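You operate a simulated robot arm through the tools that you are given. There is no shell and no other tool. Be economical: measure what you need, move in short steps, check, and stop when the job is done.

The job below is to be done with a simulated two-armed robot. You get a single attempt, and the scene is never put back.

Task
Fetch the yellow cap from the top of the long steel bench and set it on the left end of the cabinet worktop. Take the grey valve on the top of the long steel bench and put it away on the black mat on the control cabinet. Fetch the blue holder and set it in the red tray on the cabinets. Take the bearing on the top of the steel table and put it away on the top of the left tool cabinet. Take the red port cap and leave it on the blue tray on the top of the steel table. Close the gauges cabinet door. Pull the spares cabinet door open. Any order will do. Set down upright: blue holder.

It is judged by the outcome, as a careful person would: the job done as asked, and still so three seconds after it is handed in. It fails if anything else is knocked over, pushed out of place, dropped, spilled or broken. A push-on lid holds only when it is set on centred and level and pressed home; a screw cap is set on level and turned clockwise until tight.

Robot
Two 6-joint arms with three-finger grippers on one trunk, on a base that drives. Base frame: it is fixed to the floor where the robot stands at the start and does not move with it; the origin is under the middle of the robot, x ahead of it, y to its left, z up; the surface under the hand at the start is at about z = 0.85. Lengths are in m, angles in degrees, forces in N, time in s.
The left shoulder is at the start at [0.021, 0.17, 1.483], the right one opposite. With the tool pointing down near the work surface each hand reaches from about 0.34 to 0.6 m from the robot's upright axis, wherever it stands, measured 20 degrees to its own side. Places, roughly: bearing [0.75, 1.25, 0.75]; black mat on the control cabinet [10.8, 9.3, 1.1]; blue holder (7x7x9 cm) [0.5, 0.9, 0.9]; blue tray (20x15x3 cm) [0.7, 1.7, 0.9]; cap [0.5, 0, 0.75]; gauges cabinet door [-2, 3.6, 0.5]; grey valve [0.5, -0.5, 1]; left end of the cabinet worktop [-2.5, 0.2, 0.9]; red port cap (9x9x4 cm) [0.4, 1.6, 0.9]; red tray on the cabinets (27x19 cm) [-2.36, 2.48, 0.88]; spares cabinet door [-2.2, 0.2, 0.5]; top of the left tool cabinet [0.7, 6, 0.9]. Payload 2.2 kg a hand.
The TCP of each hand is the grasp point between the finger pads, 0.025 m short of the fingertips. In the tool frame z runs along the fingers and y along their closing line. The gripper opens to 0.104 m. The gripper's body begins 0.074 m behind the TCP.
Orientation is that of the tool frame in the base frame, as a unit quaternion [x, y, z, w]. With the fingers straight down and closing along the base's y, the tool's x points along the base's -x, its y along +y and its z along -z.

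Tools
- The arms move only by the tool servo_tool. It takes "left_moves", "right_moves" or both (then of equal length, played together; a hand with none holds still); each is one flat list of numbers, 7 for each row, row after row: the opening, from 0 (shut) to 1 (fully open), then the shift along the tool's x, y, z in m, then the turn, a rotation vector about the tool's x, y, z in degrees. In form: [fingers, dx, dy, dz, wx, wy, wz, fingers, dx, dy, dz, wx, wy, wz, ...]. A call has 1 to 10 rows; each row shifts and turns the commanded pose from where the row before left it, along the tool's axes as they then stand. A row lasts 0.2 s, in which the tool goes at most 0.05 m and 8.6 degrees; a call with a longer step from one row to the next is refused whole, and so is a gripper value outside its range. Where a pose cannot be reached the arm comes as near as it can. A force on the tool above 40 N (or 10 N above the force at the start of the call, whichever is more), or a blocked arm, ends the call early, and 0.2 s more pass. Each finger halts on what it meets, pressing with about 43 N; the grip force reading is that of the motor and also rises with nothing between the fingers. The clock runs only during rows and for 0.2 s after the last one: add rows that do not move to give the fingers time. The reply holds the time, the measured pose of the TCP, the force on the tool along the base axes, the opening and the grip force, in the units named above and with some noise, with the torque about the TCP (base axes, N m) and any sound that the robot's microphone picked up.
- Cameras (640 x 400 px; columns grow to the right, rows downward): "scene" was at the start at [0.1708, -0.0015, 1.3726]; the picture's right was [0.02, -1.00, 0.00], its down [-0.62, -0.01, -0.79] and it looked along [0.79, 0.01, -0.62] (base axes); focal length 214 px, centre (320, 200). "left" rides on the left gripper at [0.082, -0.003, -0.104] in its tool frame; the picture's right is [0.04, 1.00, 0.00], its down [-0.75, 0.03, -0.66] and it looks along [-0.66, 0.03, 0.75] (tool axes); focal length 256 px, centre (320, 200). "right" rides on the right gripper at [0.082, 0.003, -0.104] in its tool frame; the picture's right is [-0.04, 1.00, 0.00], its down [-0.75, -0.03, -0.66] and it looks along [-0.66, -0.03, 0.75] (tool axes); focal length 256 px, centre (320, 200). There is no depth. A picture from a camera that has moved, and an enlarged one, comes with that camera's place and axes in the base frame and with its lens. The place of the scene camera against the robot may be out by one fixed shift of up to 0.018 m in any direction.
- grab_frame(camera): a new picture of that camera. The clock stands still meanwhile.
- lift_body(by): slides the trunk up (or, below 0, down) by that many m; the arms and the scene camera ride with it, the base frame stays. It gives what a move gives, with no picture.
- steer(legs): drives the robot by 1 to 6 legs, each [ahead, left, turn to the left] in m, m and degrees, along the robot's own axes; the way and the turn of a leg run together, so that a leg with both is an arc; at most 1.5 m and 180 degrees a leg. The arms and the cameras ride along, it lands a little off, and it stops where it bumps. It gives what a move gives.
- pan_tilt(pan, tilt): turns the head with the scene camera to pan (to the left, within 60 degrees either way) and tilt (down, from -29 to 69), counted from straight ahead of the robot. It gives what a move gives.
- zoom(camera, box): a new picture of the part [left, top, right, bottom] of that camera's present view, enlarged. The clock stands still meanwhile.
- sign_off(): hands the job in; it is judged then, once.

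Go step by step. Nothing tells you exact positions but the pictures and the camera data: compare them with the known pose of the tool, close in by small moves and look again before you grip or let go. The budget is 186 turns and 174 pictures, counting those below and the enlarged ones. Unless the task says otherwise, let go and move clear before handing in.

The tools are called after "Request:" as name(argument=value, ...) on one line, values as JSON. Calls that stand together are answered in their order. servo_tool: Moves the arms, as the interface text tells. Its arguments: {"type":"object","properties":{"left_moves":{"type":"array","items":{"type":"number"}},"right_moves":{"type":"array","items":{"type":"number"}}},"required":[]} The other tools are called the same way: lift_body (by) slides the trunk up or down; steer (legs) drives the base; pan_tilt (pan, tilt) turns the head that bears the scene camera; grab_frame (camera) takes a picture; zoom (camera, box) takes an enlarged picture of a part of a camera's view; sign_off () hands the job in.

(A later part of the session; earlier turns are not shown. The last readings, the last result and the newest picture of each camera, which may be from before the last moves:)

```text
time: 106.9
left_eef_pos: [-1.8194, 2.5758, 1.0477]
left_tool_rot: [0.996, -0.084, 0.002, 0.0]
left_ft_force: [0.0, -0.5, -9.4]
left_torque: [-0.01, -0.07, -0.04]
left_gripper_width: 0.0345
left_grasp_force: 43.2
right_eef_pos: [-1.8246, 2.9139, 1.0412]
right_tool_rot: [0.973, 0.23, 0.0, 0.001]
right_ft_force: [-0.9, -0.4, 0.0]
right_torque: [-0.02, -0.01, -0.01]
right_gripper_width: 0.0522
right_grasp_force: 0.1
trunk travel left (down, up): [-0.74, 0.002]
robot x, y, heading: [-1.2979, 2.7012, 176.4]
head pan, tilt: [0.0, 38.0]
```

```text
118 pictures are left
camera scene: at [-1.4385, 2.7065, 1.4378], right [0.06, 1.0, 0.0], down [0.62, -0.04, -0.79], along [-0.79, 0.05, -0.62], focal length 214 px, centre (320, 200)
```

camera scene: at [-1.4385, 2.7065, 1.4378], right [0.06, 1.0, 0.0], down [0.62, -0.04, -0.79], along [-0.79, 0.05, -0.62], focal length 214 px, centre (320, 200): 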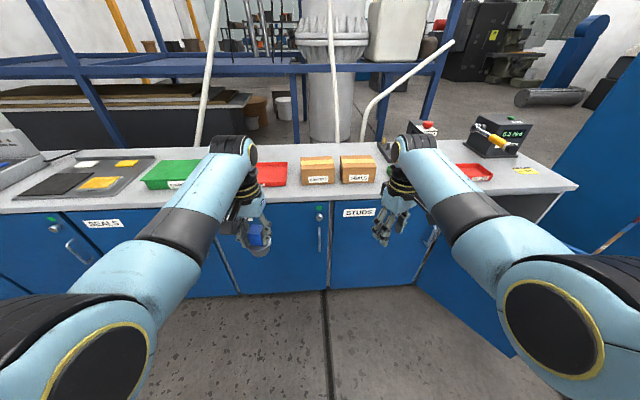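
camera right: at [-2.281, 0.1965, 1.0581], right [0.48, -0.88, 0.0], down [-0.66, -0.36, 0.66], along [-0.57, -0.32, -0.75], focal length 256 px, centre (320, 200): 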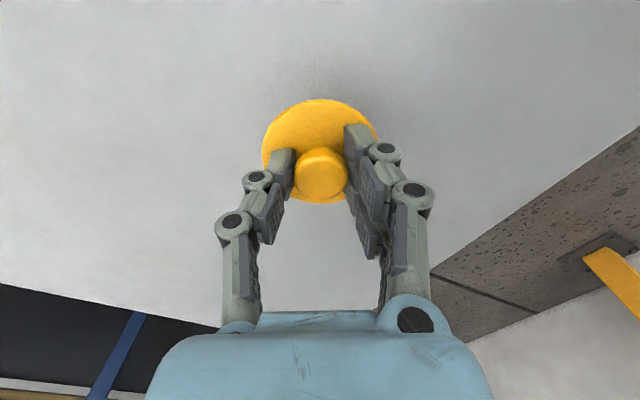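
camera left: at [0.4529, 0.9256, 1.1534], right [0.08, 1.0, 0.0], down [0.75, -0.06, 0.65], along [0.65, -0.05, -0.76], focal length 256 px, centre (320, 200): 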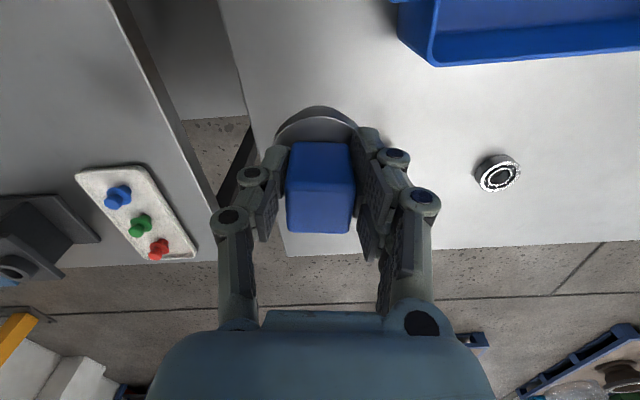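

The red tray reads (-2.37, 2.50), and the cardboard boxes are near where the right hand will pass. I square and pull in the right hand, then approach.

Request:
servo_tool(right_moves=[0.5, 0, 0, 0, 0, 0, 7.5, 0.5, 0, 0, 0, 0, 0, 7.5, 0.5, 0, 0, 0, 0, 0, 7.5, 0.5, 0, 0, 0, 0, 0, 7.5, 0.5, 0.035, 0, 0, 0, 0, 0, 0.5, 0.035, 0, 0, 0, 0, 0, 0.5, 0.035, 0, 0, 0, 0, 0, 0.5, 0, 0, 0, 0, 0, 0])

Request:
steer(legs=[[0, 0.04, 3.6], [0.48, 0, 0]])

Request:
grab_frame(camera="scene")

Request:
grab_frame(camera="left")

```text
time: 108.7
left_eef_pos: [-1.8204, 2.5753, 1.049]
left_tool_rot: [0.997, -0.083, 0.002, 0.0]
left_ft_force: [-0.3, 0.7, -8.6]
left_torque: [-0.02, -0.05, -0.04]
left_gripper_width: 0.0339
left_grasp_force: 42.9
right_eef_pos: [-1.7177, 2.9082, 1.0416]
right_tool_rot: [1.0, -0.031, 0.001, 0.0]
right_ft_force: [-0.2, -0.1, 0.1]
right_torque: [0.01, 0.01, -0.04]
right_gripper_width: 0.0521
right_grasp_force: 0.1
trunk travel left (down, up): [-0.74, 0.002]
robot x, y, heading: [-1.2971, 2.7018, 176.7]
head pan, tilt: [0.0, 38.0]
```

```text
time: 112.1
left_eef_pos: [-2.3099, 2.515, 1.0486]
left_tool_rot: [0.998, -0.06, 0.002, 0.001]
left_ft_force: [0.0, 0.3, -9.5]
left_torque: [-0.01, -0.05, -0.01]
left_gripper_width: 0.0346
left_grasp_force: 43.2
right_eef_pos: [-2.2231, 2.8521, 1.0416]
right_tool_rot: [1.0, -0.007, 0.001, 0.0]
right_ft_force: [-0.4, 0.1, -0.3]
right_torque: [0.02, -0.02, -0.02]
right_gripper_width: 0.0521
right_grasp_force: 0.1
trunk travel left (down, up): [-0.74, 0.002]
robot x, y, heading: [-1.7909, 2.6615, 179.2]
head pan, tilt: [0.0, 38.0]
```

```text
117 pictures are left
camera scene: at [-1.9357, 2.6622, 1.4378], right [0.02, 1.0, 0.0], down [0.62, -0.01, -0.79], along [-0.79, 0.01, -0.62], focal length 214 px, centre (320, 200)
```

scene: 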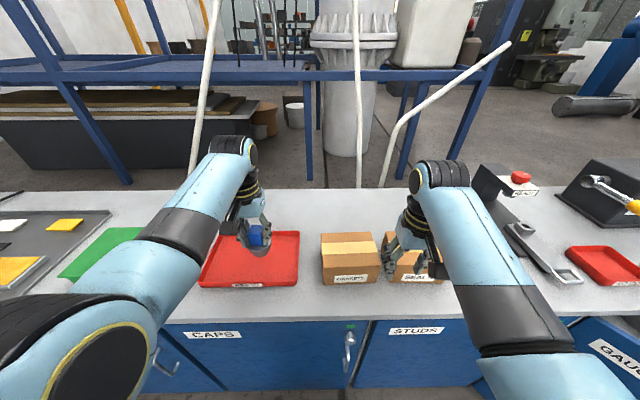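

```text
116 pictures are left
camera left: at [-2.2286, 2.5077, 1.1526], right [-0.08, -1.0, 0.0], down [-0.75, 0.06, 0.65], along [-0.65, 0.05, -0.76], focal length 256 px, centre (320, 200)
```

left: 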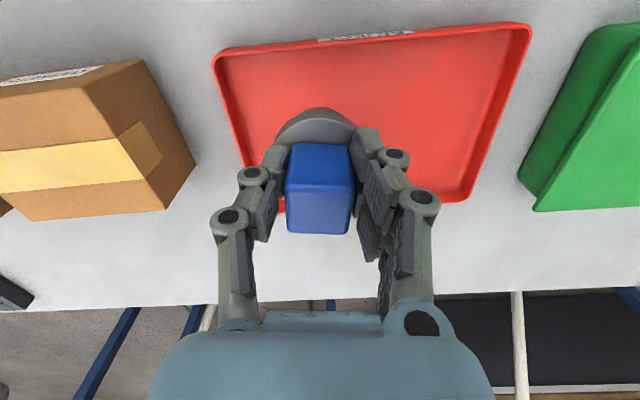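

The tray spans x -2.27 to -2.465, y 2.33 to 2.607. I drive 0.05 m ahead and shift the hand 0.03 m to centre the holder, then lower.

Request:
steer(legs=[[0.045, 0, 0]])

Request:
servo_tool(left_moves=[0.1, 0, 0.017, 0.02, 0, 0, 0, 0.1, 0, 0.017, 0.02, 0, 0, 0, 0.1, 0, 0, 0.02, 0, 0, 0, 0.1, 0, 0, 0.015, 0, 0, 0, 0.1, 0, 0, 0, 0, 0, 0])

Request:
grab_frame(camera="left")

Request:
zoom(camera="scene", box=[180, 190, 340, 290])

```text
time: 113.0
left_eef_pos: [-2.3531, 2.5156, 1.0489]
left_tool_rot: [0.998, -0.061, 0.002, 0.0]
left_ft_force: [-0.6, 0.3, -9.1]
left_torque: [-0.03, -0.08, -0.02]
left_gripper_width: 0.0343
left_grasp_force: 43.2
right_eef_pos: [-2.2677, 2.8514, 1.0433]
right_tool_rot: [1.0, -0.008, 0.0, 0.0]
right_ft_force: [0.0, -0.1, 0.1]
right_torque: [0.0, 0.0, 0.0]
right_gripper_width: 0.0522
right_grasp_force: 0.1
trunk travel left (down, up): [-0.74, 0.002]
robot x, y, heading: [-1.8375, 2.6603, 179.2]
head pan, tilt: [0.0, 38.0]
```

```text
time: 114.2
left_eef_pos: [-2.3577, 2.482, 0.9709]
left_tool_rot: [0.998, -0.062, 0.002, 0.0]
left_ft_force: [-0.4, 0.8, -8.8]
left_torque: [0.0, -0.09, 0.0]
left_gripper_width: 0.0344
left_grasp_force: 42.9
right_eef_pos: [-2.2684, 2.8528, 1.0422]
right_tool_rot: [1.0, -0.007, 0.001, -0.001]
right_ft_force: [0.0, -1.1, 0.7]
right_torque: [0.0, -0.01, -0.02]
right_gripper_width: 0.0521
right_grasp_force: 0.1
trunk travel left (down, up): [-0.74, 0.002]
robot x, y, heading: [-1.8387, 2.6675, 178.9]
head pan, tilt: [0.0, 38.0]
```

```text
115 pictures are left
camera left: at [-2.2766, 2.4751, 1.0748], right [-0.08, -1.0, 0.0], down [-0.76, 0.06, 0.65], along [-0.65, 0.05, -0.76], focal length 256 px, centre (320, 200)
```

left: 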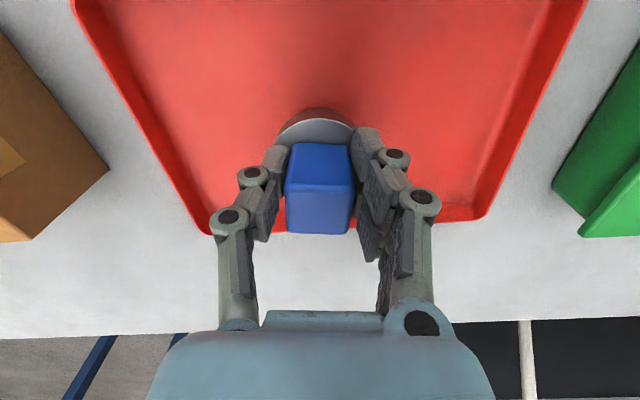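

```text
4.00 times, centred on (260, 240) of scene
camera zoom: at [-1.981, 2.6632, 1.4377], right [0.02, 1.0, 0.0], down [0.62, -0.01, -0.79], along [-0.79, 0.01, -0.62], focal length 858 px, centre (560, 40)
```

zoom: 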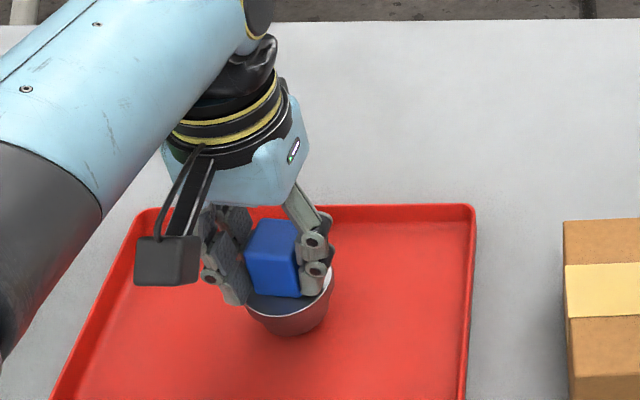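

The holder is over the tray's middle, about 2 cm up and upright. I lower slowly to contact.

Request:
servo_tool(left_moves=[0.1, 0, 0, 0.008, 0, 0, 0, 0.1, 0, 0, 0.005, 0, 0, 0, 0.1, 0, 0, 0, 0, 0, 0])

```text
time: 115.0
left_eef_pos: [-2.3573, 2.482, 0.9594]
left_tool_rot: [0.998, -0.061, 0.002, 0.0]
left_ft_force: [0.6, -0.3, -8.8]
left_torque: [-0.01, -0.06, 0.0]
left_gripper_width: 0.0342
left_grasp_force: 43.0
right_eef_pos: [-2.2682, 2.853, 1.0421]
right_tool_rot: [1.0, -0.008, 0.002, 0.0]
right_ft_force: [-1.0, -0.1, -0.3]
right_torque: [-0.01, 0.0, 0.04]
right_gripper_width: 0.052
right_grasp_force: 0.1
trunk travel left (down, up): [-0.74, 0.002]
robot x, y, heading: [-1.8379, 2.6634, 179.0]
head pan, tilt: [0.0, 38.0]
```

Request:
servo_tool(left_moves=[0.1, 0, 0, 0.004, 0, 0, 0, 0.1, 0, 0, 0.003, 0, 0, 0, 0.1, 0, 0, 0, 0, 0, 0])

```text
time: 115.8
left_eef_pos: [-2.3579, 2.4828, 0.9529]
left_tool_rot: [0.998, -0.061, 0.001, 0.0]
left_ft_force: [1.7, -0.2, 2.3]
left_torque: [0.2, -0.03, 0.01]
left_gripper_width: 0.0341
left_grasp_force: 43.1
right_eef_pos: [-2.2678, 2.8515, 1.0434]
right_tool_rot: [1.0, -0.008, 0.0, 0.0]
right_ft_force: [0.2, 0.0, -0.5]
right_torque: [-0.02, 0.0, 0.0]
right_gripper_width: 0.052
right_grasp_force: 0.0
trunk travel left (down, up): [-0.74, 0.002]
robot x, y, heading: [-1.835, 2.6637, 178.9]
head pan, tilt: [0.0, 38.0]
```

It touches (the weight is now on the tray). I open wide enough and lift away.

Request:
servo_tool(left_moves=[0.4, 0, 0, 0, 0, 0, 0, 0.55, 0, 0, 0, 0, 0, 0, 0.6, 0, 0, 0, 0, 0, 0, 0.6, 0, 0, -0.03, 0, 0, 0, 0.6, 0, 0, -0.04, 0, 0, 0, 0.6, 0, 0, -0.04, 0, 0, 0, 0.6, 0, 0, 0, 0, 0, 0])

Request:
zoom(camera="scene", box=[180, 190, 340, 290])

Request:
pan_tilt(pan=-40, tilt=40)

Request:
grab_frame(camera="scene")

```text
time: 117.4
left_eef_pos: [-2.3579, 2.4832, 1.0614]
left_tool_rot: [0.998, -0.061, 0.002, -0.001]
left_ft_force: [0.3, -0.5, -0.5]
left_torque: [-0.02, -0.04, -0.03]
left_gripper_width: 0.0624
left_grasp_force: 0.0
right_eef_pos: [-2.2686, 2.8525, 1.0415]
right_tool_rot: [1.0, -0.007, 0.001, 0.0]
right_ft_force: [-0.1, -0.4, 0.3]
right_torque: [0.0, 0.02, -0.02]
right_gripper_width: 0.0522
right_grasp_force: 0.0
trunk travel left (down, up): [-0.74, 0.002]
robot x, y, heading: [-1.8383, 2.6619, 179.1]
head pan, tilt: [0.0, 38.0]
```

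```text
4.00 times, centred on (260, 240) of scene
camera zoom: at [-1.9799, 2.6632, 1.4379], right [0.02, 1.0, 0.0], down [0.62, -0.01, -0.79], along [-0.79, 0.01, -0.62], focal length 858 px, centre (560, 40)
```

zoom: 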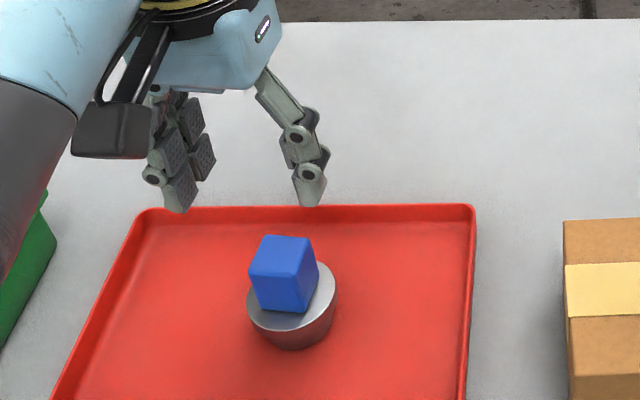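

```text
time: 118.4
left_eef_pos: [-2.3568, 2.4814, 1.06]
left_tool_rot: [0.998, -0.062, 0.002, 0.0]
left_ft_force: [-0.1, 0.1, -1.0]
left_torque: [0.0, 0.0, -0.01]
left_gripper_width: 0.0624
left_grasp_force: 0.0
right_eef_pos: [-2.2677, 2.8538, 1.043]
right_tool_rot: [1.0, -0.008, 0.0, -0.001]
right_ft_force: [0.1, -0.2, -0.2]
right_torque: [0.0, 0.0, 0.0]
right_gripper_width: 0.0519
right_grasp_force: 0.0
trunk travel left (down, up): [-0.74, 0.002]
robot x, y, heading: [-1.8392, 2.6665, 178.9]
head pan, tilt: [-40.0, 40.0]
```

```text
112 pictures are left
camera scene: at [-1.9577, 2.7175, 1.4349], right [0.66, 0.76, 0.0], down [0.49, -0.42, -0.77], along [-0.58, 0.5, -0.64], focal length 214 px, centre (320, 200)
```

scene: 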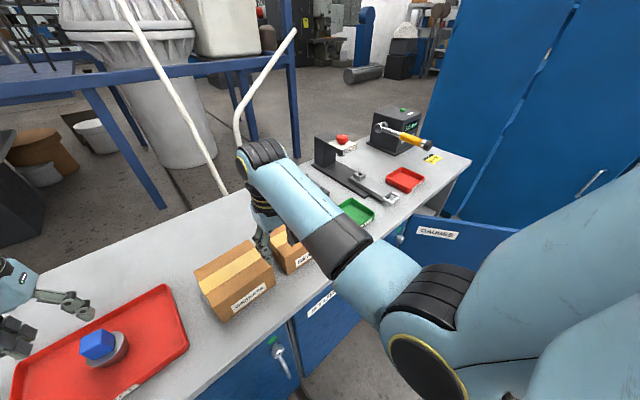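

Holder stands upright in the red tray. Next the gauges door, which stands open at the right; I back off and move over to see it properly.

Request:
steer(legs=[[-0.75, 0, 1], [0, -0.5, 0]])

Request:
pan_tilt(pan=-15, tilt=35)

Request:
grab_frame(camera="scene")

```text
time: 125.0
left_eef_pos: [-1.6302, 2.9794, 1.0607]
left_tool_rot: [0.999, -0.041, 0.002, 0.0]
left_ft_force: [0.4, -0.7, 0.2]
left_torque: [0.02, 0.01, 0.0]
left_gripper_width: 0.0626
left_grasp_force: 0.1
right_eef_pos: [-1.5539, 3.3523, 1.0437]
right_tool_rot: [1.0, 0.011, 0.0, 0.001]
right_ft_force: [-1.1, -0.4, 0.5]
right_torque: [0.0, -0.02, -0.02]
right_gripper_width: 0.0521
right_grasp_force: 0.1
trunk travel left (down, up): [-0.74, 0.002]
robot x, y, heading: [-1.1147, 3.1804, -179.1]
head pan, tilt: [-40.0, 40.0]
```

```text
time: 125.9
left_eef_pos: [-1.63, 2.9786, 1.0608]
left_tool_rot: [0.999, -0.042, 0.003, 0.0]
left_ft_force: [0.3, -0.1, 0.7]
left_torque: [0.01, 0.04, -0.02]
left_gripper_width: 0.0624
left_grasp_force: 0.2
right_eef_pos: [-1.5535, 3.353, 1.043]
right_tool_rot: [1.0, 0.011, 0.0, 0.0]
right_ft_force: [0.5, -1.0, 0.2]
right_torque: [-0.01, 0.01, 0.0]
right_gripper_width: 0.0521
right_grasp_force: 0.1
trunk travel left (down, up): [-0.74, 0.002]
robot x, y, heading: [-1.1155, 3.1805, -178.5]
head pan, tilt: [-15.0, 35.0]
```

```text
111 pictures are left
camera scene: at [-1.2584, 3.1962, 1.4425], right [0.24, 0.97, 0.0], down [0.56, -0.14, -0.82], along [-0.8, 0.2, -0.57], focal length 214 px, centre (320, 200)
```

scene: 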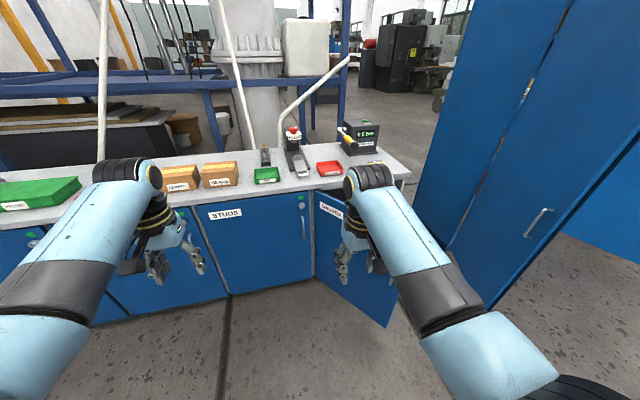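

The gauges door hinges at about (-2.2, 3.40) and stands open about 50 degrees with its free edge near (-1.77, 3.74). I'll lower the trunk and turn the right hand to point forward, fist shut, to push it closed.

Request:
lift_body(by=-0.42)

Request:
servo_tool(left_moves=[0.3, 0.03, 0, 0, 0, 0, 0, 0.3, 0.03, 0, 0, 0, 0, 0, 0.3, 0.03, 0, 0, 0, 0, 0, 0.3, 0, 0, 0, 0, 0, 0, 0.3, 0, 0, 0, 0, 0, 0, 0.3, 0, 0, 0, 0, 0, 0, 0.3, 0, 0, 0, 0, 0, 0, 0.3, 0, 0, 0, 0, 0, 0, 0.3, 0, 0, 0, 0, 0, 0, 0.3, 0, 0, 0, 0, 0, 0], right_moves=[0.2, -0.04, 0, 0, 0, 0, 0, 0, -0.04, 0, 0, 0, 0, 0, 0, -0.04, 0, 0, 0, 0, 0, 0, 0, 0, 0, 0, -8.5, 0, 0, 0, 0, 0, 0, -8.5, 0, 0, 0, 0, 0, 0, -8.5, 0, 0, 0, 0, 0, 0, -8.5, 0, 0, 0, 0, 0, 0, -8.5, 0, 0, 0, 0, 0, 0, -8.5, 0, 0, 0, 0, 0, 0, -8.5, 0])

Request:
grab_frame(camera="scene")

```text
refused: -0.42 is not a number from -0.4 to 0.4
```

```text
time: 128.1
left_eef_pos: [-1.5402, 2.9719, 1.0612]
left_tool_rot: [0.999, -0.042, 0.002, 0.0]
left_ft_force: [0.1, -0.1, -0.5]
left_torque: [0.02, -0.02, -0.02]
left_gripper_width: 0.0313
left_grasp_force: 0.0
right_eef_pos: [-1.6736, 3.3503, 1.042]
right_tool_rot: [0.868, 0.009, -0.497, 0.006]
right_ft_force: [0.0, -0.6, 0.1]
right_torque: [-0.01, -0.01, 0.0]
right_gripper_width: 0.0
right_grasp_force: 29.1
trunk travel left (down, up): [-0.74, 0.002]
robot x, y, heading: [-1.1156, 3.1804, -178.8]
head pan, tilt: [-15.0, 35.0]
```

```text
110 pictures are left
camera scene: at [-1.2581, 3.1964, 1.4425], right [0.24, 0.97, 0.0], down [0.56, -0.14, -0.82], along [-0.8, 0.2, -0.57], focal length 214 px, centre (320, 200)
```

scene: 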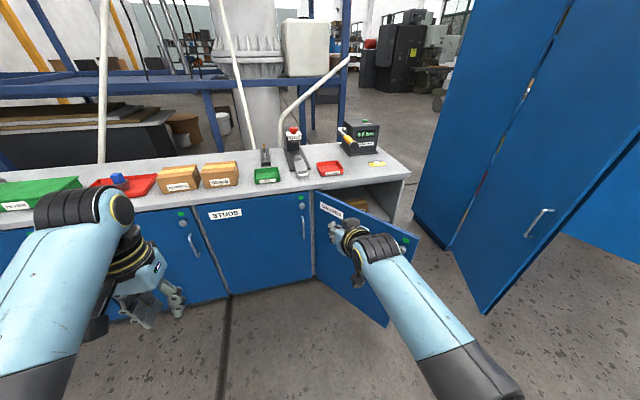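

The hand turns fine. I finish the turn, lower the trunk 0.4 m, and check.

Request:
servo_tool(right_moves=[0, 0, 0, 0, 0, -8, 0, 0, 0, 0, 0, 0, -8, 0, 0, 0, 0, 0, 0, -8, 0, 0, 0, 0, 0, 0, -6, 0, 0, 0, 0, 0, 0, 0, 0])

Request:
lift_body(by=-0.38)

Request:
grab_frame(camera="scene")

```text
time: 129.3
left_eef_pos: [-1.541, 2.9712, 1.0615]
left_tool_rot: [0.999, -0.042, 0.002, 0.0]
left_ft_force: [-0.3, 1.0, -0.2]
left_torque: [-0.02, -0.01, 0.03]
left_gripper_width: 0.0312
left_grasp_force: 0.1
right_eef_pos: [-1.6765, 3.3386, 1.0434]
right_tool_rot: [0.752, 0.023, -0.658, 0.028]
right_ft_force: [0.0, -0.5, -0.8]
right_torque: [0.0, 0.04, -0.02]
right_gripper_width: 0.0001
right_grasp_force: 28.7
right hand out of reach, approached as far as the arm can: row 2, 3, 4
trunk travel left (down, up): [-0.74, 0.002]
robot x, y, heading: [-1.1169, 3.1798, -178.8]
head pan, tilt: [-15.0, 35.0]
```

```text
time: 133.0
left_eef_pos: [-1.5395, 2.9721, 0.6824]
left_tool_rot: [0.999, -0.042, 0.002, 0.0]
left_ft_force: [0.5, 0.7, -0.8]
left_torque: [0.01, -0.01, -0.01]
left_gripper_width: 0.031
left_grasp_force: 0.1
right_eef_pos: [-1.6756, 3.3531, 0.6636]
right_tool_rot: [0.73, 0.003, -0.683, 0.0]
right_ft_force: [0.0, -0.5, -1.0]
right_torque: [0.01, 0.02, -0.01]
right_gripper_width: 0.0
right_grasp_force: 28.5
trunk travel left (down, up): [-0.36, 0.382]
robot x, y, heading: [-1.1166, 3.1785, -178.8]
head pan, tilt: [-15.0, 35.0]
```

```text
109 pictures are left
camera scene: at [-1.2646, 3.1962, 1.0576], right [0.24, 0.97, 0.0], down [0.56, -0.14, -0.82], along [-0.8, 0.2, -0.57], focal length 214 px, centre (320, 200)
```

scene: 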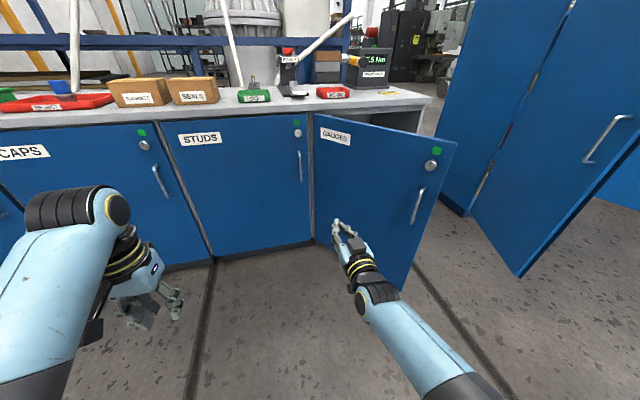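

Now I drive right so the fist faces the door's middle, go ahead to it and begin pushing.

Request:
steer(legs=[[0, -0.26, -1], [0.3, 0, 0]])

Request:
grab_frame(camera="scene")

```text
time: 136.5
left_eef_pos: [-1.844, 3.2373, 0.6813]
left_tool_rot: [0.999, -0.05, 0.002, 0.0]
left_ft_force: [-1.3, -0.4, 0.1]
left_torque: [-0.07, 0.01, 0.0]
left_gripper_width: 0.0314
left_grasp_force: 0.1
right_eef_pos: [-1.971, 3.6225, 0.6623]
right_tool_rot: [0.73, -0.003, -0.683, -0.006]
right_ft_force: [-1.1, -0.1, -0.6]
right_torque: [0.0, 0.02, 0.01]
right_gripper_width: 0.0
right_grasp_force: 28.9
trunk travel left (down, up): [-0.36, 0.382]
robot x, y, heading: [-1.4169, 3.4405, -179.8]
head pan, tilt: [-15.0, 35.0]
```

```text
108 pictures are left
camera scene: at [-1.5643, 3.4581, 1.0574], right [0.25, 0.97, 0.0], down [0.56, -0.15, -0.82], along [-0.79, 0.21, -0.57], focal length 214 px, centre (320, 200)
```

scene: 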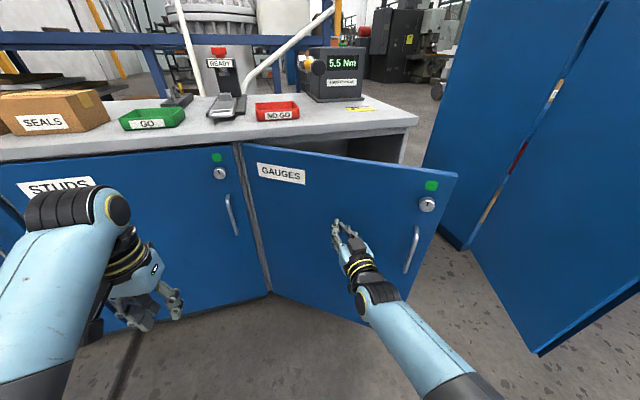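

The fist is at the door face. I push on, ahead and a bit to the right.

Request:
steer(legs=[[0.15, -0.06, 0]])

Request:
grab_frame(camera="scene")

```text
time: 137.9
left_eef_pos: [-1.9904, 3.2968, 0.6808]
left_tool_rot: [0.999, -0.049, 0.002, 0.0]
left_ft_force: [-0.4, 0.1, 0.1]
left_torque: [-0.04, -0.03, 0.0]
left_gripper_width: 0.0313
left_grasp_force: 0.0
right_eef_pos: [-2.1203, 3.6808, 0.6629]
right_tool_rot: [0.731, -0.002, -0.683, -0.004]
right_ft_force: [1.3, 0.5, -0.9]
right_torque: [0.01, 0.04, 0.01]
right_gripper_width: 0.0
right_grasp_force: 28.1
trunk travel left (down, up): [-0.36, 0.382]
robot x, y, heading: [-1.5664, 3.5003, -179.6]
head pan, tilt: [-15.0, 35.0]
```

```text
107 pictures are left
camera scene: at [-1.7129, 3.5177, 1.0574], right [0.25, 0.97, 0.0], down [0.56, -0.14, -0.82], along [-0.79, 0.21, -0.57], focal length 214 px, centre (320, 200)
```

scene: 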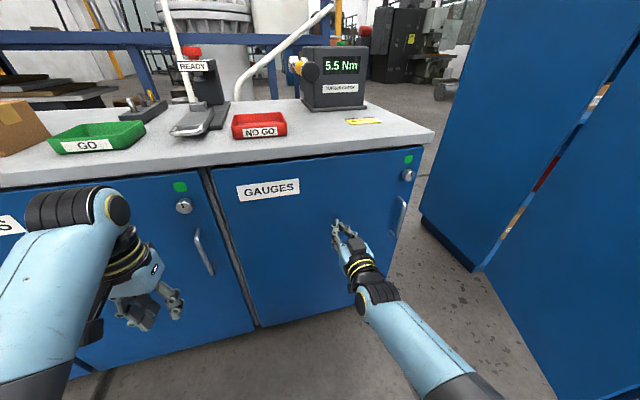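

Nearly shut. I push a few more centimetres with the drive, watching the force.

Request:
steer(legs=[[0.045, 0, 0]])

Request:
grab_frame(camera="scene")

```text
time: 138.8
left_eef_pos: [-2.0367, 3.2965, 0.6803]
left_tool_rot: [0.999, -0.049, 0.003, 0.0]
left_ft_force: [0.2, -0.4, 0.0]
left_torque: [-0.01, -0.02, -0.01]
left_gripper_width: 0.0311
left_grasp_force: 0.2
right_eef_pos: [-2.1655, 3.6801, 0.6615]
right_tool_rot: [0.731, -0.002, -0.682, -0.005]
right_ft_force: [-0.7, -0.1, -0.2]
right_torque: [-0.02, 0.0, -0.01]
right_gripper_width: 0.0
right_grasp_force: 28.1
trunk travel left (down, up): [-0.36, 0.382]
robot x, y, heading: [-1.6127, 3.4977, -179.9]
head pan, tilt: [-15.0, 35.0]
```

```text
106 pictures are left
camera scene: at [-1.7584, 3.5171, 1.0573], right [0.25, 0.97, 0.0], down [0.56, -0.14, -0.82], along [-0.79, 0.21, -0.57], focal length 214 px, centre (320, 200)
```

scene: 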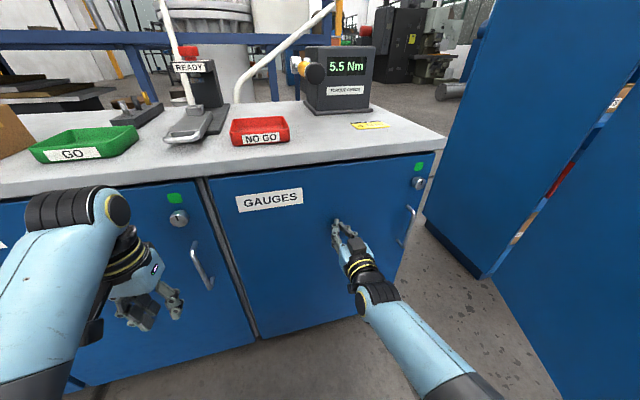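

I finish with the arm itself in small steps along the fingers, so the force limit stops it when the door is home.

Request:
servo_tool(right_moves=[0, 0, 0, 0.01, 0, 0, 0, 0, 0, 0, 0.01, 0, 0, 0, 0, 0, 0, 0.01, 0, 0, 0, 0, 0, 0, 0.01, 0, 0, 0, 0, 0, 0, 0, 0, 0, 0])

Request:
zoom(camera="scene", box=[180, 130, 460, 305])

```text
time: 139.3
left_eef_pos: [-2.0335, 3.2961, 0.6812]
left_tool_rot: [0.999, -0.048, 0.001, 0.0]
left_ft_force: [0.1, -0.3, 0.4]
left_torque: [0.01, 0.0, -0.02]
left_gripper_width: 0.0309
left_grasp_force: 0.0
right_eef_pos: [-2.17, 3.6809, 0.6632]
right_tool_rot: [0.729, -0.002, -0.684, -0.004]
right_ft_force: [17.4, -2.5, 8.2]
right_torque: [-0.03, 0.58, 0.17]
right_gripper_width: 0.0
right_grasp_force: 28.7
trunk travel left (down, up): [-0.36, 0.382]
robot x, y, heading: [-1.6103, 3.4995, -179.9]
head pan, tilt: [-15.0, 35.0]
stopped in row 2 (right hand): the force on the tool passed its limit at 43 N (the readings are from after the stop); the commanded pose is now the measured one
```

```text
2.29 times, centred on (320, 218) of scene
camera zoom: at [-1.755, 3.5168, 1.058], right [0.25, 0.97, 0.0], down [0.55, -0.14, -0.82], along [-0.79, 0.21, -0.57], focal length 490 px, centre (320, 160)
```

zoom: 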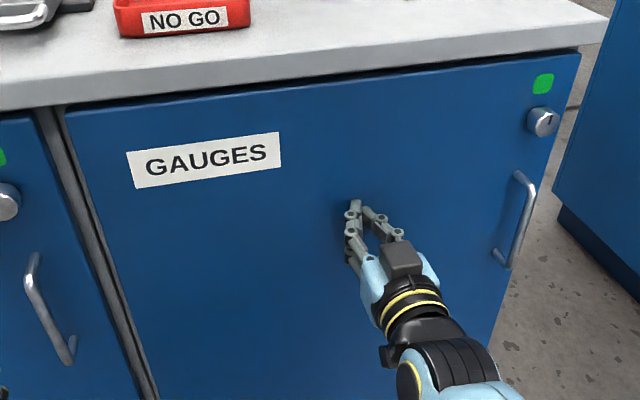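

The door hit its stop. I back away and check that it sits flush with its neighbours.

Request:
steer(legs=[[-0.5, 0, 0]])

Request:
pan_tilt(pan=-5, tilt=25)

Request:
zoom(camera="scene", box=[160, 100, 480, 300])

```text
time: 142.2
left_eef_pos: [-1.5291, 3.2973, 0.6813]
left_tool_rot: [0.999, -0.042, 0.001, 0.0]
left_ft_force: [0.4, 0.4, 0.0]
left_torque: [0.0, -0.02, 0.0]
left_gripper_width: 0.0313
left_grasp_force: 0.1
right_eef_pos: [-1.6718, 3.6796, 0.662]
right_tool_rot: [0.729, 0.003, -0.684, 0.001]
right_ft_force: [1.0, -0.5, 1.1]
right_torque: [-0.02, 0.0, -0.02]
right_gripper_width: 0.0
right_grasp_force: 28.7
trunk travel left (down, up): [-0.36, 0.382]
robot x, y, heading: [-1.1047, 3.5047, -178.8]
head pan, tilt: [-15.0, 35.0]
```

```text
time: 143.0
left_eef_pos: [-1.528, 3.2984, 0.6808]
left_tool_rot: [0.999, -0.043, 0.001, 0.0]
left_ft_force: [-0.4, 0.0, 0.9]
left_torque: [-0.03, 0.02, 0.04]
left_gripper_width: 0.0313
left_grasp_force: 0.1
right_eef_pos: [-1.6719, 3.6803, 0.6625]
right_tool_rot: [0.731, 0.002, -0.683, 0.0]
right_ft_force: [0.0, 0.4, 0.6]
right_torque: [0.02, 0.02, -0.03]
right_gripper_width: 0.0001
right_grasp_force: 28.4
trunk travel left (down, up): [-0.36, 0.382]
robot x, y, heading: [-1.1069, 3.5046, -178.8]
head pan, tilt: [-5.0, 25.0]
```

```text
2.00 times, centred on (320, 200) of scene
camera zoom: at [-1.2598, 3.5068, 1.0732], right [0.07, 1.0, 0.0], down [0.42, -0.03, -0.91], along [-0.9, 0.06, -0.42], focal length 429 px, centre (320, 200)
```

zoom: 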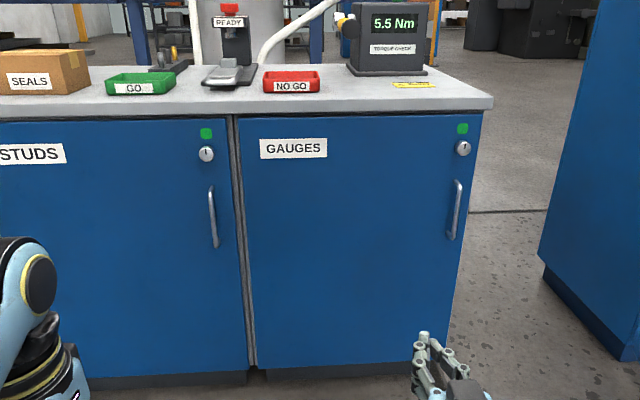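

Gauges door is shut flush. Next the spares door: I drive back along the cabinets to face its handle.

Request:
steer(legs=[[0, 1.45, -1.2], [0, 1.45, 0], [0, 0.3, 0]])

Request:
pan_tilt(pan=-10, tilt=25)

Request:
grab_frame(camera="scene")

Request:
grab_frame(camera="right")

```text
time: 158.5
left_eef_pos: [-1.5211, 0.1225, 0.6813]
left_tool_rot: [0.999, -0.049, 0.001, 0.0]
left_ft_force: [-0.5, 0.4, -0.2]
left_torque: [0.02, 0.02, 0.03]
left_gripper_width: 0.0309
left_grasp_force: 0.0
right_eef_pos: [-1.6592, 0.5063, 0.6629]
right_tool_rot: [0.731, -0.002, -0.683, -0.005]
right_ft_force: [0.5, -0.1, 0.7]
right_torque: [-0.01, -0.04, -0.02]
right_gripper_width: 0.0
right_grasp_force: 28.5
trunk travel left (down, up): [-0.36, 0.382]
robot x, y, heading: [-1.093, 0.3251, -179.6]
head pan, tilt: [-5.0, 25.0]
```

```text
time: 159.2
left_eef_pos: [-1.5212, 0.1231, 0.6804]
left_tool_rot: [0.999, -0.048, 0.002, 0.0]
left_ft_force: [-0.2, -0.3, -0.4]
left_torque: [0.01, -0.02, 0.0]
left_gripper_width: 0.0309
left_grasp_force: 0.1
right_eef_pos: [-1.6595, 0.5077, 0.6625]
right_tool_rot: [0.731, -0.002, -0.682, -0.005]
right_ft_force: [0.1, 0.3, -0.2]
right_torque: [0.02, 0.01, -0.01]
right_gripper_width: 0.0
right_grasp_force: 28.2
trunk travel left (down, up): [-0.36, 0.382]
robot x, y, heading: [-1.0951, 0.329, -179.5]
head pan, tilt: [-10.0, 25.0]
```

```text
103 pictures are left
camera scene: at [-1.2484, 0.337, 1.0733], right [0.17, 0.99, 0.0], down [0.42, -0.07, -0.91], along [-0.89, 0.15, -0.42], focal length 214 px, centre (320, 200)
```

scene: 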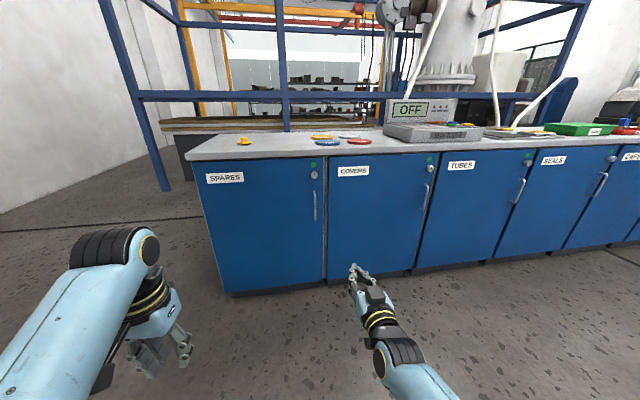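

```text
102 pictures are left
camera right: at [-1.5494, 0.5032, 0.5881], right [-0.01, -1.0, 0.04], down [0.6, 0.02, 0.8], along [-0.8, 0.03, 0.6], focal length 256 px, centre (320, 200)
```

right: 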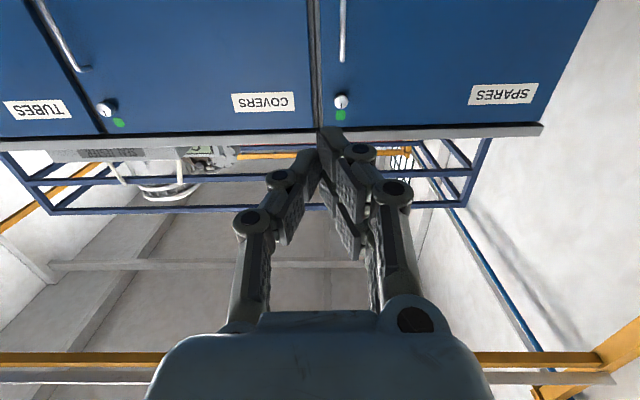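

The handle bar runs from z 0.53 to 0.68 at y 0.466. I lower the trunk 4 cm, line up, level the hand, open it and approach.

Request:
lift_body(by=-0.04)

Request:
servo_tool(right_moves=[0.5, 0, 0, 0, 0, -4, 0, 0.6, 0, 0, 0, 0, 0, 0, 0.6, 0, 0, 0, 0, 0, 0, 0.6, 0, 0, 0, 0, 0, 0, 0.6, 0, 0, 0, 0, 0, 0])

Request:
steer(legs=[[0, 0.041, 0], [0.4, 0, 0]])

Request:
grab_frame(camera="right")

Request:
grab_frame(camera="scene")

```text
time: 160.0
left_eef_pos: [-1.5201, 0.1224, 0.6419]
left_tool_rot: [0.999, -0.049, 0.002, 0.0]
left_ft_force: [0.6, 0.1, 0.2]
left_torque: [0.03, 0.02, -0.05]
left_gripper_width: 0.031
left_grasp_force: 0.0
right_eef_pos: [-1.6588, 0.5076, 0.6221]
right_tool_rot: [0.73, -0.002, -0.683, -0.004]
right_ft_force: [0.2, -0.2, 0.3]
right_torque: [-0.01, 0.04, -0.01]
right_gripper_width: 0.0001
right_grasp_force: 28.4
trunk travel left (down, up): [-0.32, 0.422]
robot x, y, heading: [-1.095, 0.3275, -179.6]
head pan, tilt: [-10.0, 25.0]
```

```text
time: 161.2
left_eef_pos: [-1.5204, 0.123, 0.6413]
left_tool_rot: [0.999, -0.049, 0.002, 0.001]
left_ft_force: [-0.4, 0.7, -0.7]
left_torque: [0.01, -0.02, 0.05]
left_gripper_width: 0.0307
left_grasp_force: 0.0
right_eef_pos: [-1.6595, 0.5065, 0.6228]
right_tool_rot: [-0.706, 0.002, 0.708, 0.005]
right_ft_force: [-0.2, 0.8, -0.4]
right_torque: [0.0, 0.0, 0.01]
right_gripper_width: 0.0626
right_grasp_force: 0.0
trunk travel left (down, up): [-0.32, 0.422]
robot x, y, heading: [-1.0881, 0.3259, -179.8]
head pan, tilt: [-10.0, 25.0]
```

```text
time: 164.2
left_eef_pos: [-1.9232, 0.0818, 0.6422]
left_tool_rot: [0.999, -0.052, 0.001, 0.0]
left_ft_force: [0.0, 0.2, 0.8]
left_torque: [-0.02, 0.0, 0.0]
left_gripper_width: 0.0311
left_grasp_force: 0.1
right_eef_pos: [-2.0591, 0.4676, 0.6219]
right_tool_rot: [-0.706, 0.004, 0.708, 0.007]
right_ft_force: [1.2, -0.5, 0.5]
right_torque: [-0.02, 0.0, 0.02]
right_gripper_width: 0.0625
right_grasp_force: 0.0
trunk travel left (down, up): [-0.32, 0.422]
robot x, y, heading: [-1.4942, 0.2823, -180.1]
head pan, tilt: [-10.0, 25.0]
```

```text
101 pictures are left
camera right: at [-1.9543, 0.4634, 0.5408], right [-0.02, -1.0, 0.04], down [0.66, 0.02, 0.75], along [-0.75, 0.04, 0.66], focal length 256 px, centre (320, 200)
```

right: 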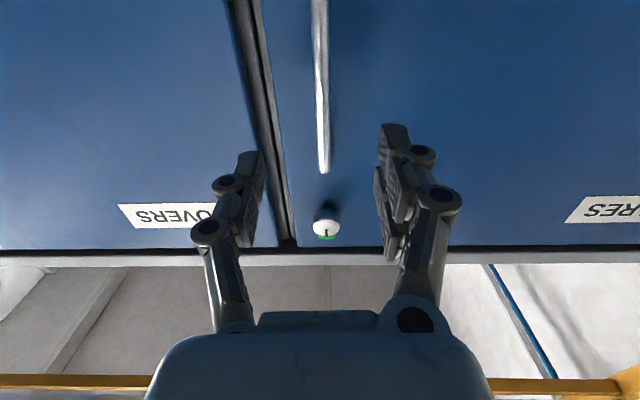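

```text
100 pictures are left
camera scene: at [-1.6512, 0.2952, 1.0318], right [0.17, 0.99, 0.0], down [0.42, -0.07, -0.91], along [-0.89, 0.16, -0.42], focal length 214 px, centre (320, 200)
```

scene: 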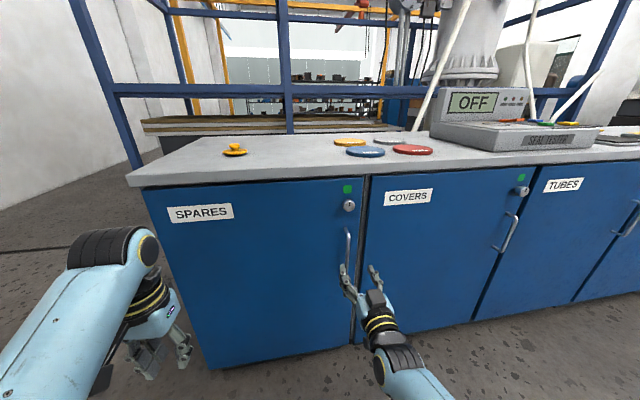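

The bar is centred between the fingers. I reach forward 9 cm so it lies between the pads, checking for contact.

Request:
servo_tool(right_moves=[0.6, 0, 0, 0.03, 0, 0, 0, 0.6, 0, 0, 0.03, 0, 0, 0, 0.6, 0, 0, 0.02, 0, 0, 0, 0.6, 0, 0, 0.01, 0, 0, 0, 0.6, 0, 0, 0, 0, 0, 0])

Request:
grab_frame(camera="right")

Request:
zoom(camera="scene", box=[290, 200, 450, 300])

```text
time: 165.4
left_eef_pos: [-1.9221, 0.0812, 0.6407]
left_tool_rot: [0.999, -0.051, 0.002, 0.0]
left_ft_force: [-0.5, 0.1, -0.6]
left_torque: [0.0, 0.02, 0.0]
left_gripper_width: 0.031
left_grasp_force: 0.0
right_eef_pos: [-2.1485, 0.4672, 0.621]
right_tool_rot: [-0.706, 0.005, 0.708, 0.007]
right_ft_force: [-0.1, -0.3, 0.3]
right_torque: [0.01, -0.01, -0.05]
right_gripper_width: 0.0623
right_grasp_force: 0.0
trunk travel left (down, up): [-0.32, 0.422]
robot x, y, heading: [-1.4947, 0.2821, -180.1]
head pan, tilt: [-10.0, 25.0]
```

```text
99 pictures are left
camera right: at [-2.0444, 0.4638, 0.5408], right [-0.02, -1.0, 0.04], down [0.66, 0.02, 0.75], along [-0.75, 0.04, 0.66], focal length 256 px, centre (320, 200)
```

right: 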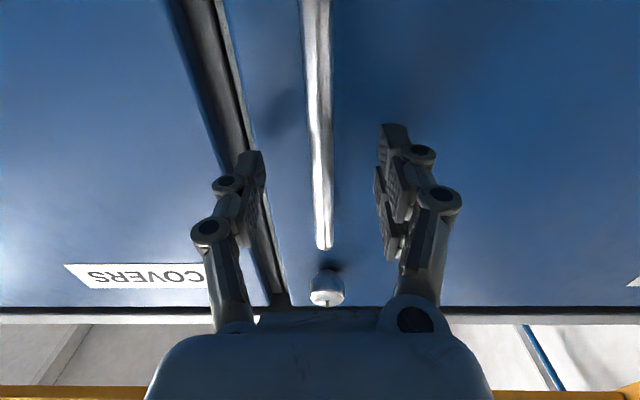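

```text
4.00 times, centred on (370, 250) of scene
camera zoom: at [-1.6509, 0.2952, 1.0319], right [0.17, 0.99, 0.0], down [0.42, -0.07, -0.91], along [-0.89, 0.16, -0.42], focal length 858 px, centre (120, 0)
```

zoom: 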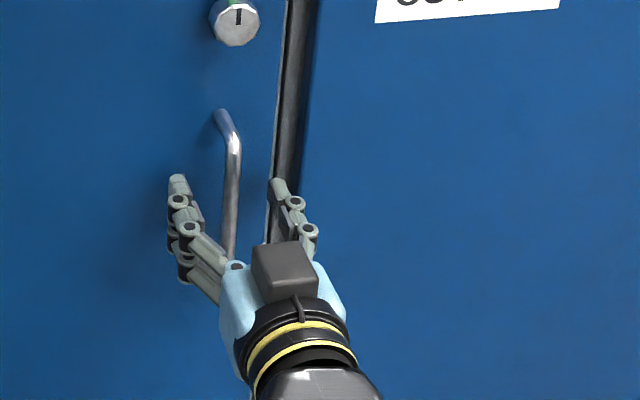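

The bar lies between the pads. I close on it.

Request:
servo_tool(right_moves=[0.3, 0, 0, 0.006, 0, 0, 0, 0, 0, 0, 0, 0, 0, 0, 0, 0, 0, 0, 0, 0, 0, 0, 0, 0, 0, 0, 0, 0, 0, 0, 0, 0, 0, 0, 0, 0, 0, 0, 0, 0, 0, 0])

Request:
grab_frame(camera="right")

```text
time: 166.8
left_eef_pos: [-1.9227, 0.0809, 0.6404]
left_tool_rot: [0.999, -0.051, 0.002, -0.001]
left_ft_force: [-1.2, -0.8, -0.5]
left_torque: [0.03, -0.02, 0.0]
left_gripper_width: 0.031
left_grasp_force: 0.0
right_eef_pos: [-2.1541, 0.4673, 0.6211]
right_tool_rot: [-0.706, 0.003, 0.708, 0.006]
right_ft_force: [-3.1, -12.6, -1.8]
right_torque: [-0.34, 0.01, 0.07]
right_gripper_width: 0.006
right_grasp_force: 30.1
trunk travel left (down, up): [-0.32, 0.422]
robot x, y, heading: [-1.4954, 0.2806, -179.8]
head pan, tilt: [-10.0, 25.0]
```

```text
97 pictures are left
camera right: at [-2.0501, 0.4627, 0.5407], right [-0.01, -1.0, 0.04], down [0.66, 0.02, 0.75], along [-0.75, 0.03, 0.66], focal length 256 px, centre (320, 200)
```

right: 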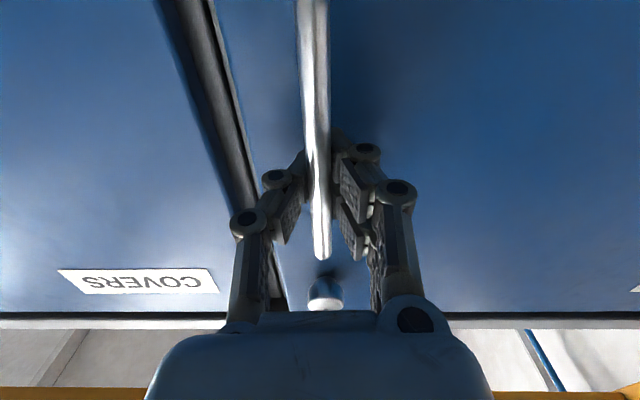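

Gripped on the bar. I give a gentle pull of a few centimetres to see whether the door comes.

Request:
servo_tool(right_moves=[0, 0, 0, -0.015, 0, 0, 0, 0, 0, 0, -0.02, 0, 0, 0, 0, 0, 0, -0.02, 0, 0, 0, 0, 0, 0.002, -0.02, 0, 0, 0, 0, 0, 0, 0, 0, 0, 0])

Request:
grab_frame(camera="scene")

```text
time: 167.5
left_eef_pos: [-1.9222, 0.081, 0.6407]
left_tool_rot: [0.999, -0.05, 0.002, 0.001]
left_ft_force: [-0.1, 0.2, 0.5]
left_torque: [-0.02, 0.0, 0.02]
left_gripper_width: 0.0311
left_grasp_force: 0.0
right_eef_pos: [-2.1107, 0.4621, 0.6216]
right_tool_rot: [0.707, -0.002, -0.707, -0.002]
right_ft_force: [-1.1, -5.3, -0.4]
right_torque: [0.0, -0.27, 0.01]
right_gripper_width: 0.0061
right_grasp_force: 29.9
trunk travel left (down, up): [-0.32, 0.422]
robot x, y, heading: [-1.4967, 0.2786, -180.0]
head pan, tilt: [-10.0, 25.0]
stopped in row 3 (right hand): the force on the tool passed its limit at 44 N (the readings are from after the stop); the commanded pose is now the measured one
```

```text
96 pictures are left
camera scene: at [-1.651, 0.2942, 1.0319], right [0.17, 0.99, 0.0], down [0.42, -0.07, -0.91], along [-0.89, 0.15, -0.42], focal length 214 px, centre (320, 200)
```

scene: 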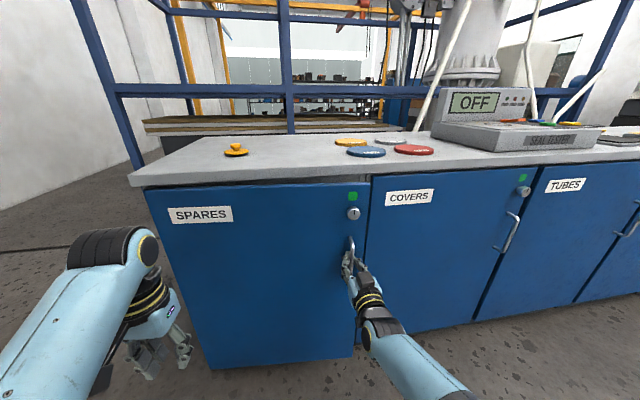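

The door has come off its catch. I continue pulling by driving slowly back along the door's arc.

Request:
steer(legs=[[-0.1, 0.02, -5], [-0.08, 0.035, -5]])

Request:
grab_frame(camera="scene")

```text
time: 168.3
left_eef_pos: [-1.9095, 0.082, 0.6415]
left_tool_rot: [0.998, -0.056, 0.002, 0.0]
left_ft_force: [0.0, 0.1, 0.8]
left_torque: [-0.02, -0.01, 0.04]
left_gripper_width: 0.0312
left_grasp_force: 0.1
right_eef_pos: [-2.0967, 0.4594, 0.6245]
right_tool_rot: [-0.706, 0.006, 0.708, 0.005]
right_ft_force: [0.8, -2.0, 1.1]
right_torque: [0.04, 0.04, 0.01]
right_gripper_width: 0.0
right_grasp_force: 28.4
trunk travel left (down, up): [-0.32, 0.422]
robot x, y, heading: [-1.4829, 0.2785, 179.8]
head pan, tilt: [-10.0, 25.0]
stopped in leg 1: the force on the tool passed its limit at 52 N (the readings are from after the stop); the commanded pose is now the measured one
```

```text
95 pictures are left
camera scene: at [-1.6364, 0.2919, 1.0319], right [0.18, 0.98, 0.0], down [0.42, -0.08, -0.91], along [-0.89, 0.16, -0.42], focal length 214 px, centre (320, 200)
```

scene: 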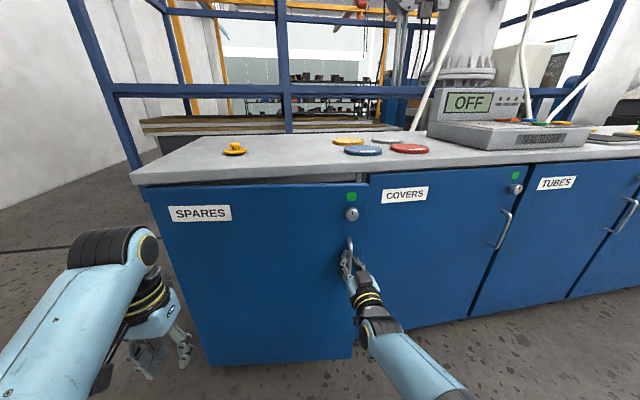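

The bar slipped out of the grip, but the door stays ajar. I look closely before gripping again.

Request:
grab_frame(camera="right")

Request:
zoom(camera="scene", box=[290, 180, 450, 280])

```text
94 pictures are left
camera right: at [-1.9923, 0.4546, 0.5435], right [-0.01, -1.0, 0.04], down [0.66, 0.02, 0.75], along [-0.75, 0.04, 0.66], focal length 256 px, centre (320, 200)
```

right: 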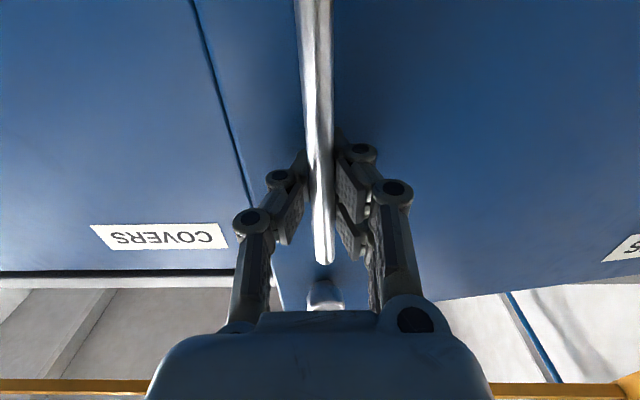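

```text
4.00 times, centred on (370, 230) of scene
camera zoom: at [-1.6364, 0.2919, 1.0319], right [0.18, 0.98, 0.0], down [0.42, -0.08, -0.91], along [-0.89, 0.16, -0.42], focal length 858 px, centre (120, 80)
```

zoom: 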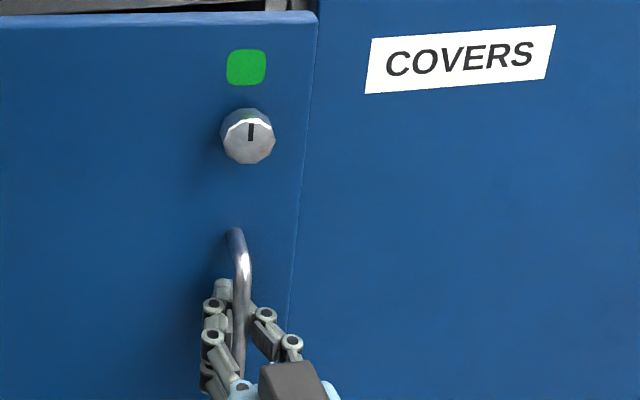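

Request:
zoom(camera="right", box=[240, 100, 400, 200])

Request:
zoom(camera="scene", box=[325, 230, 373, 260])

```text
4.00 times, centred on (320, 150) of right
camera zoom: at [-1.9923, 0.4546, 0.5435], right [-0.01, -1.0, 0.04], down [0.66, 0.02, 0.75], along [-0.75, 0.04, 0.66], focal length 1024 px, centre (320, 400)
```

zoom: 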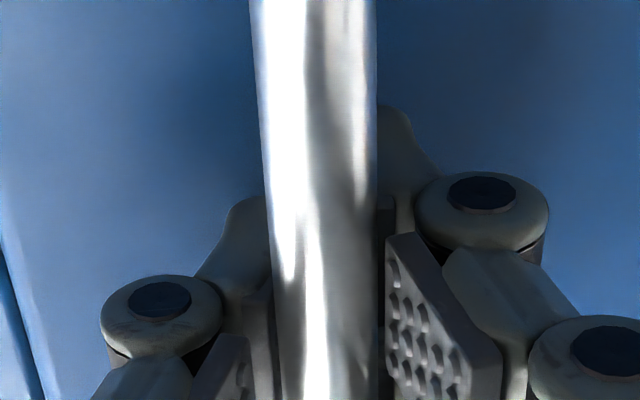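

```text
13.33 times, centred on (349, 245) of scene
camera zoom: at [-1.6364, 0.2919, 1.0319], right [0.18, 0.98, 0.0], down [0.42, -0.08, -0.91], along [-0.89, 0.16, -0.42], focal length 2860 px, centre (-67, -400)
```

zoom: 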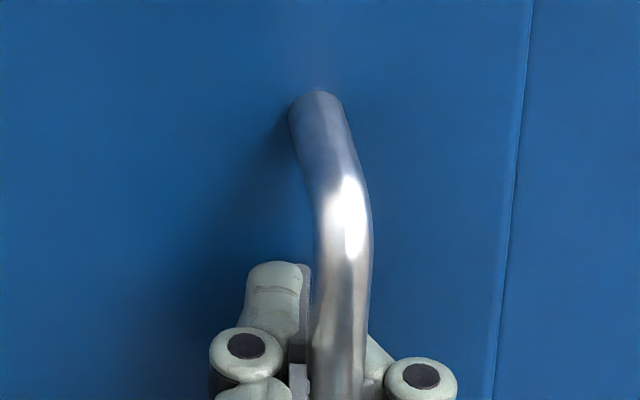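

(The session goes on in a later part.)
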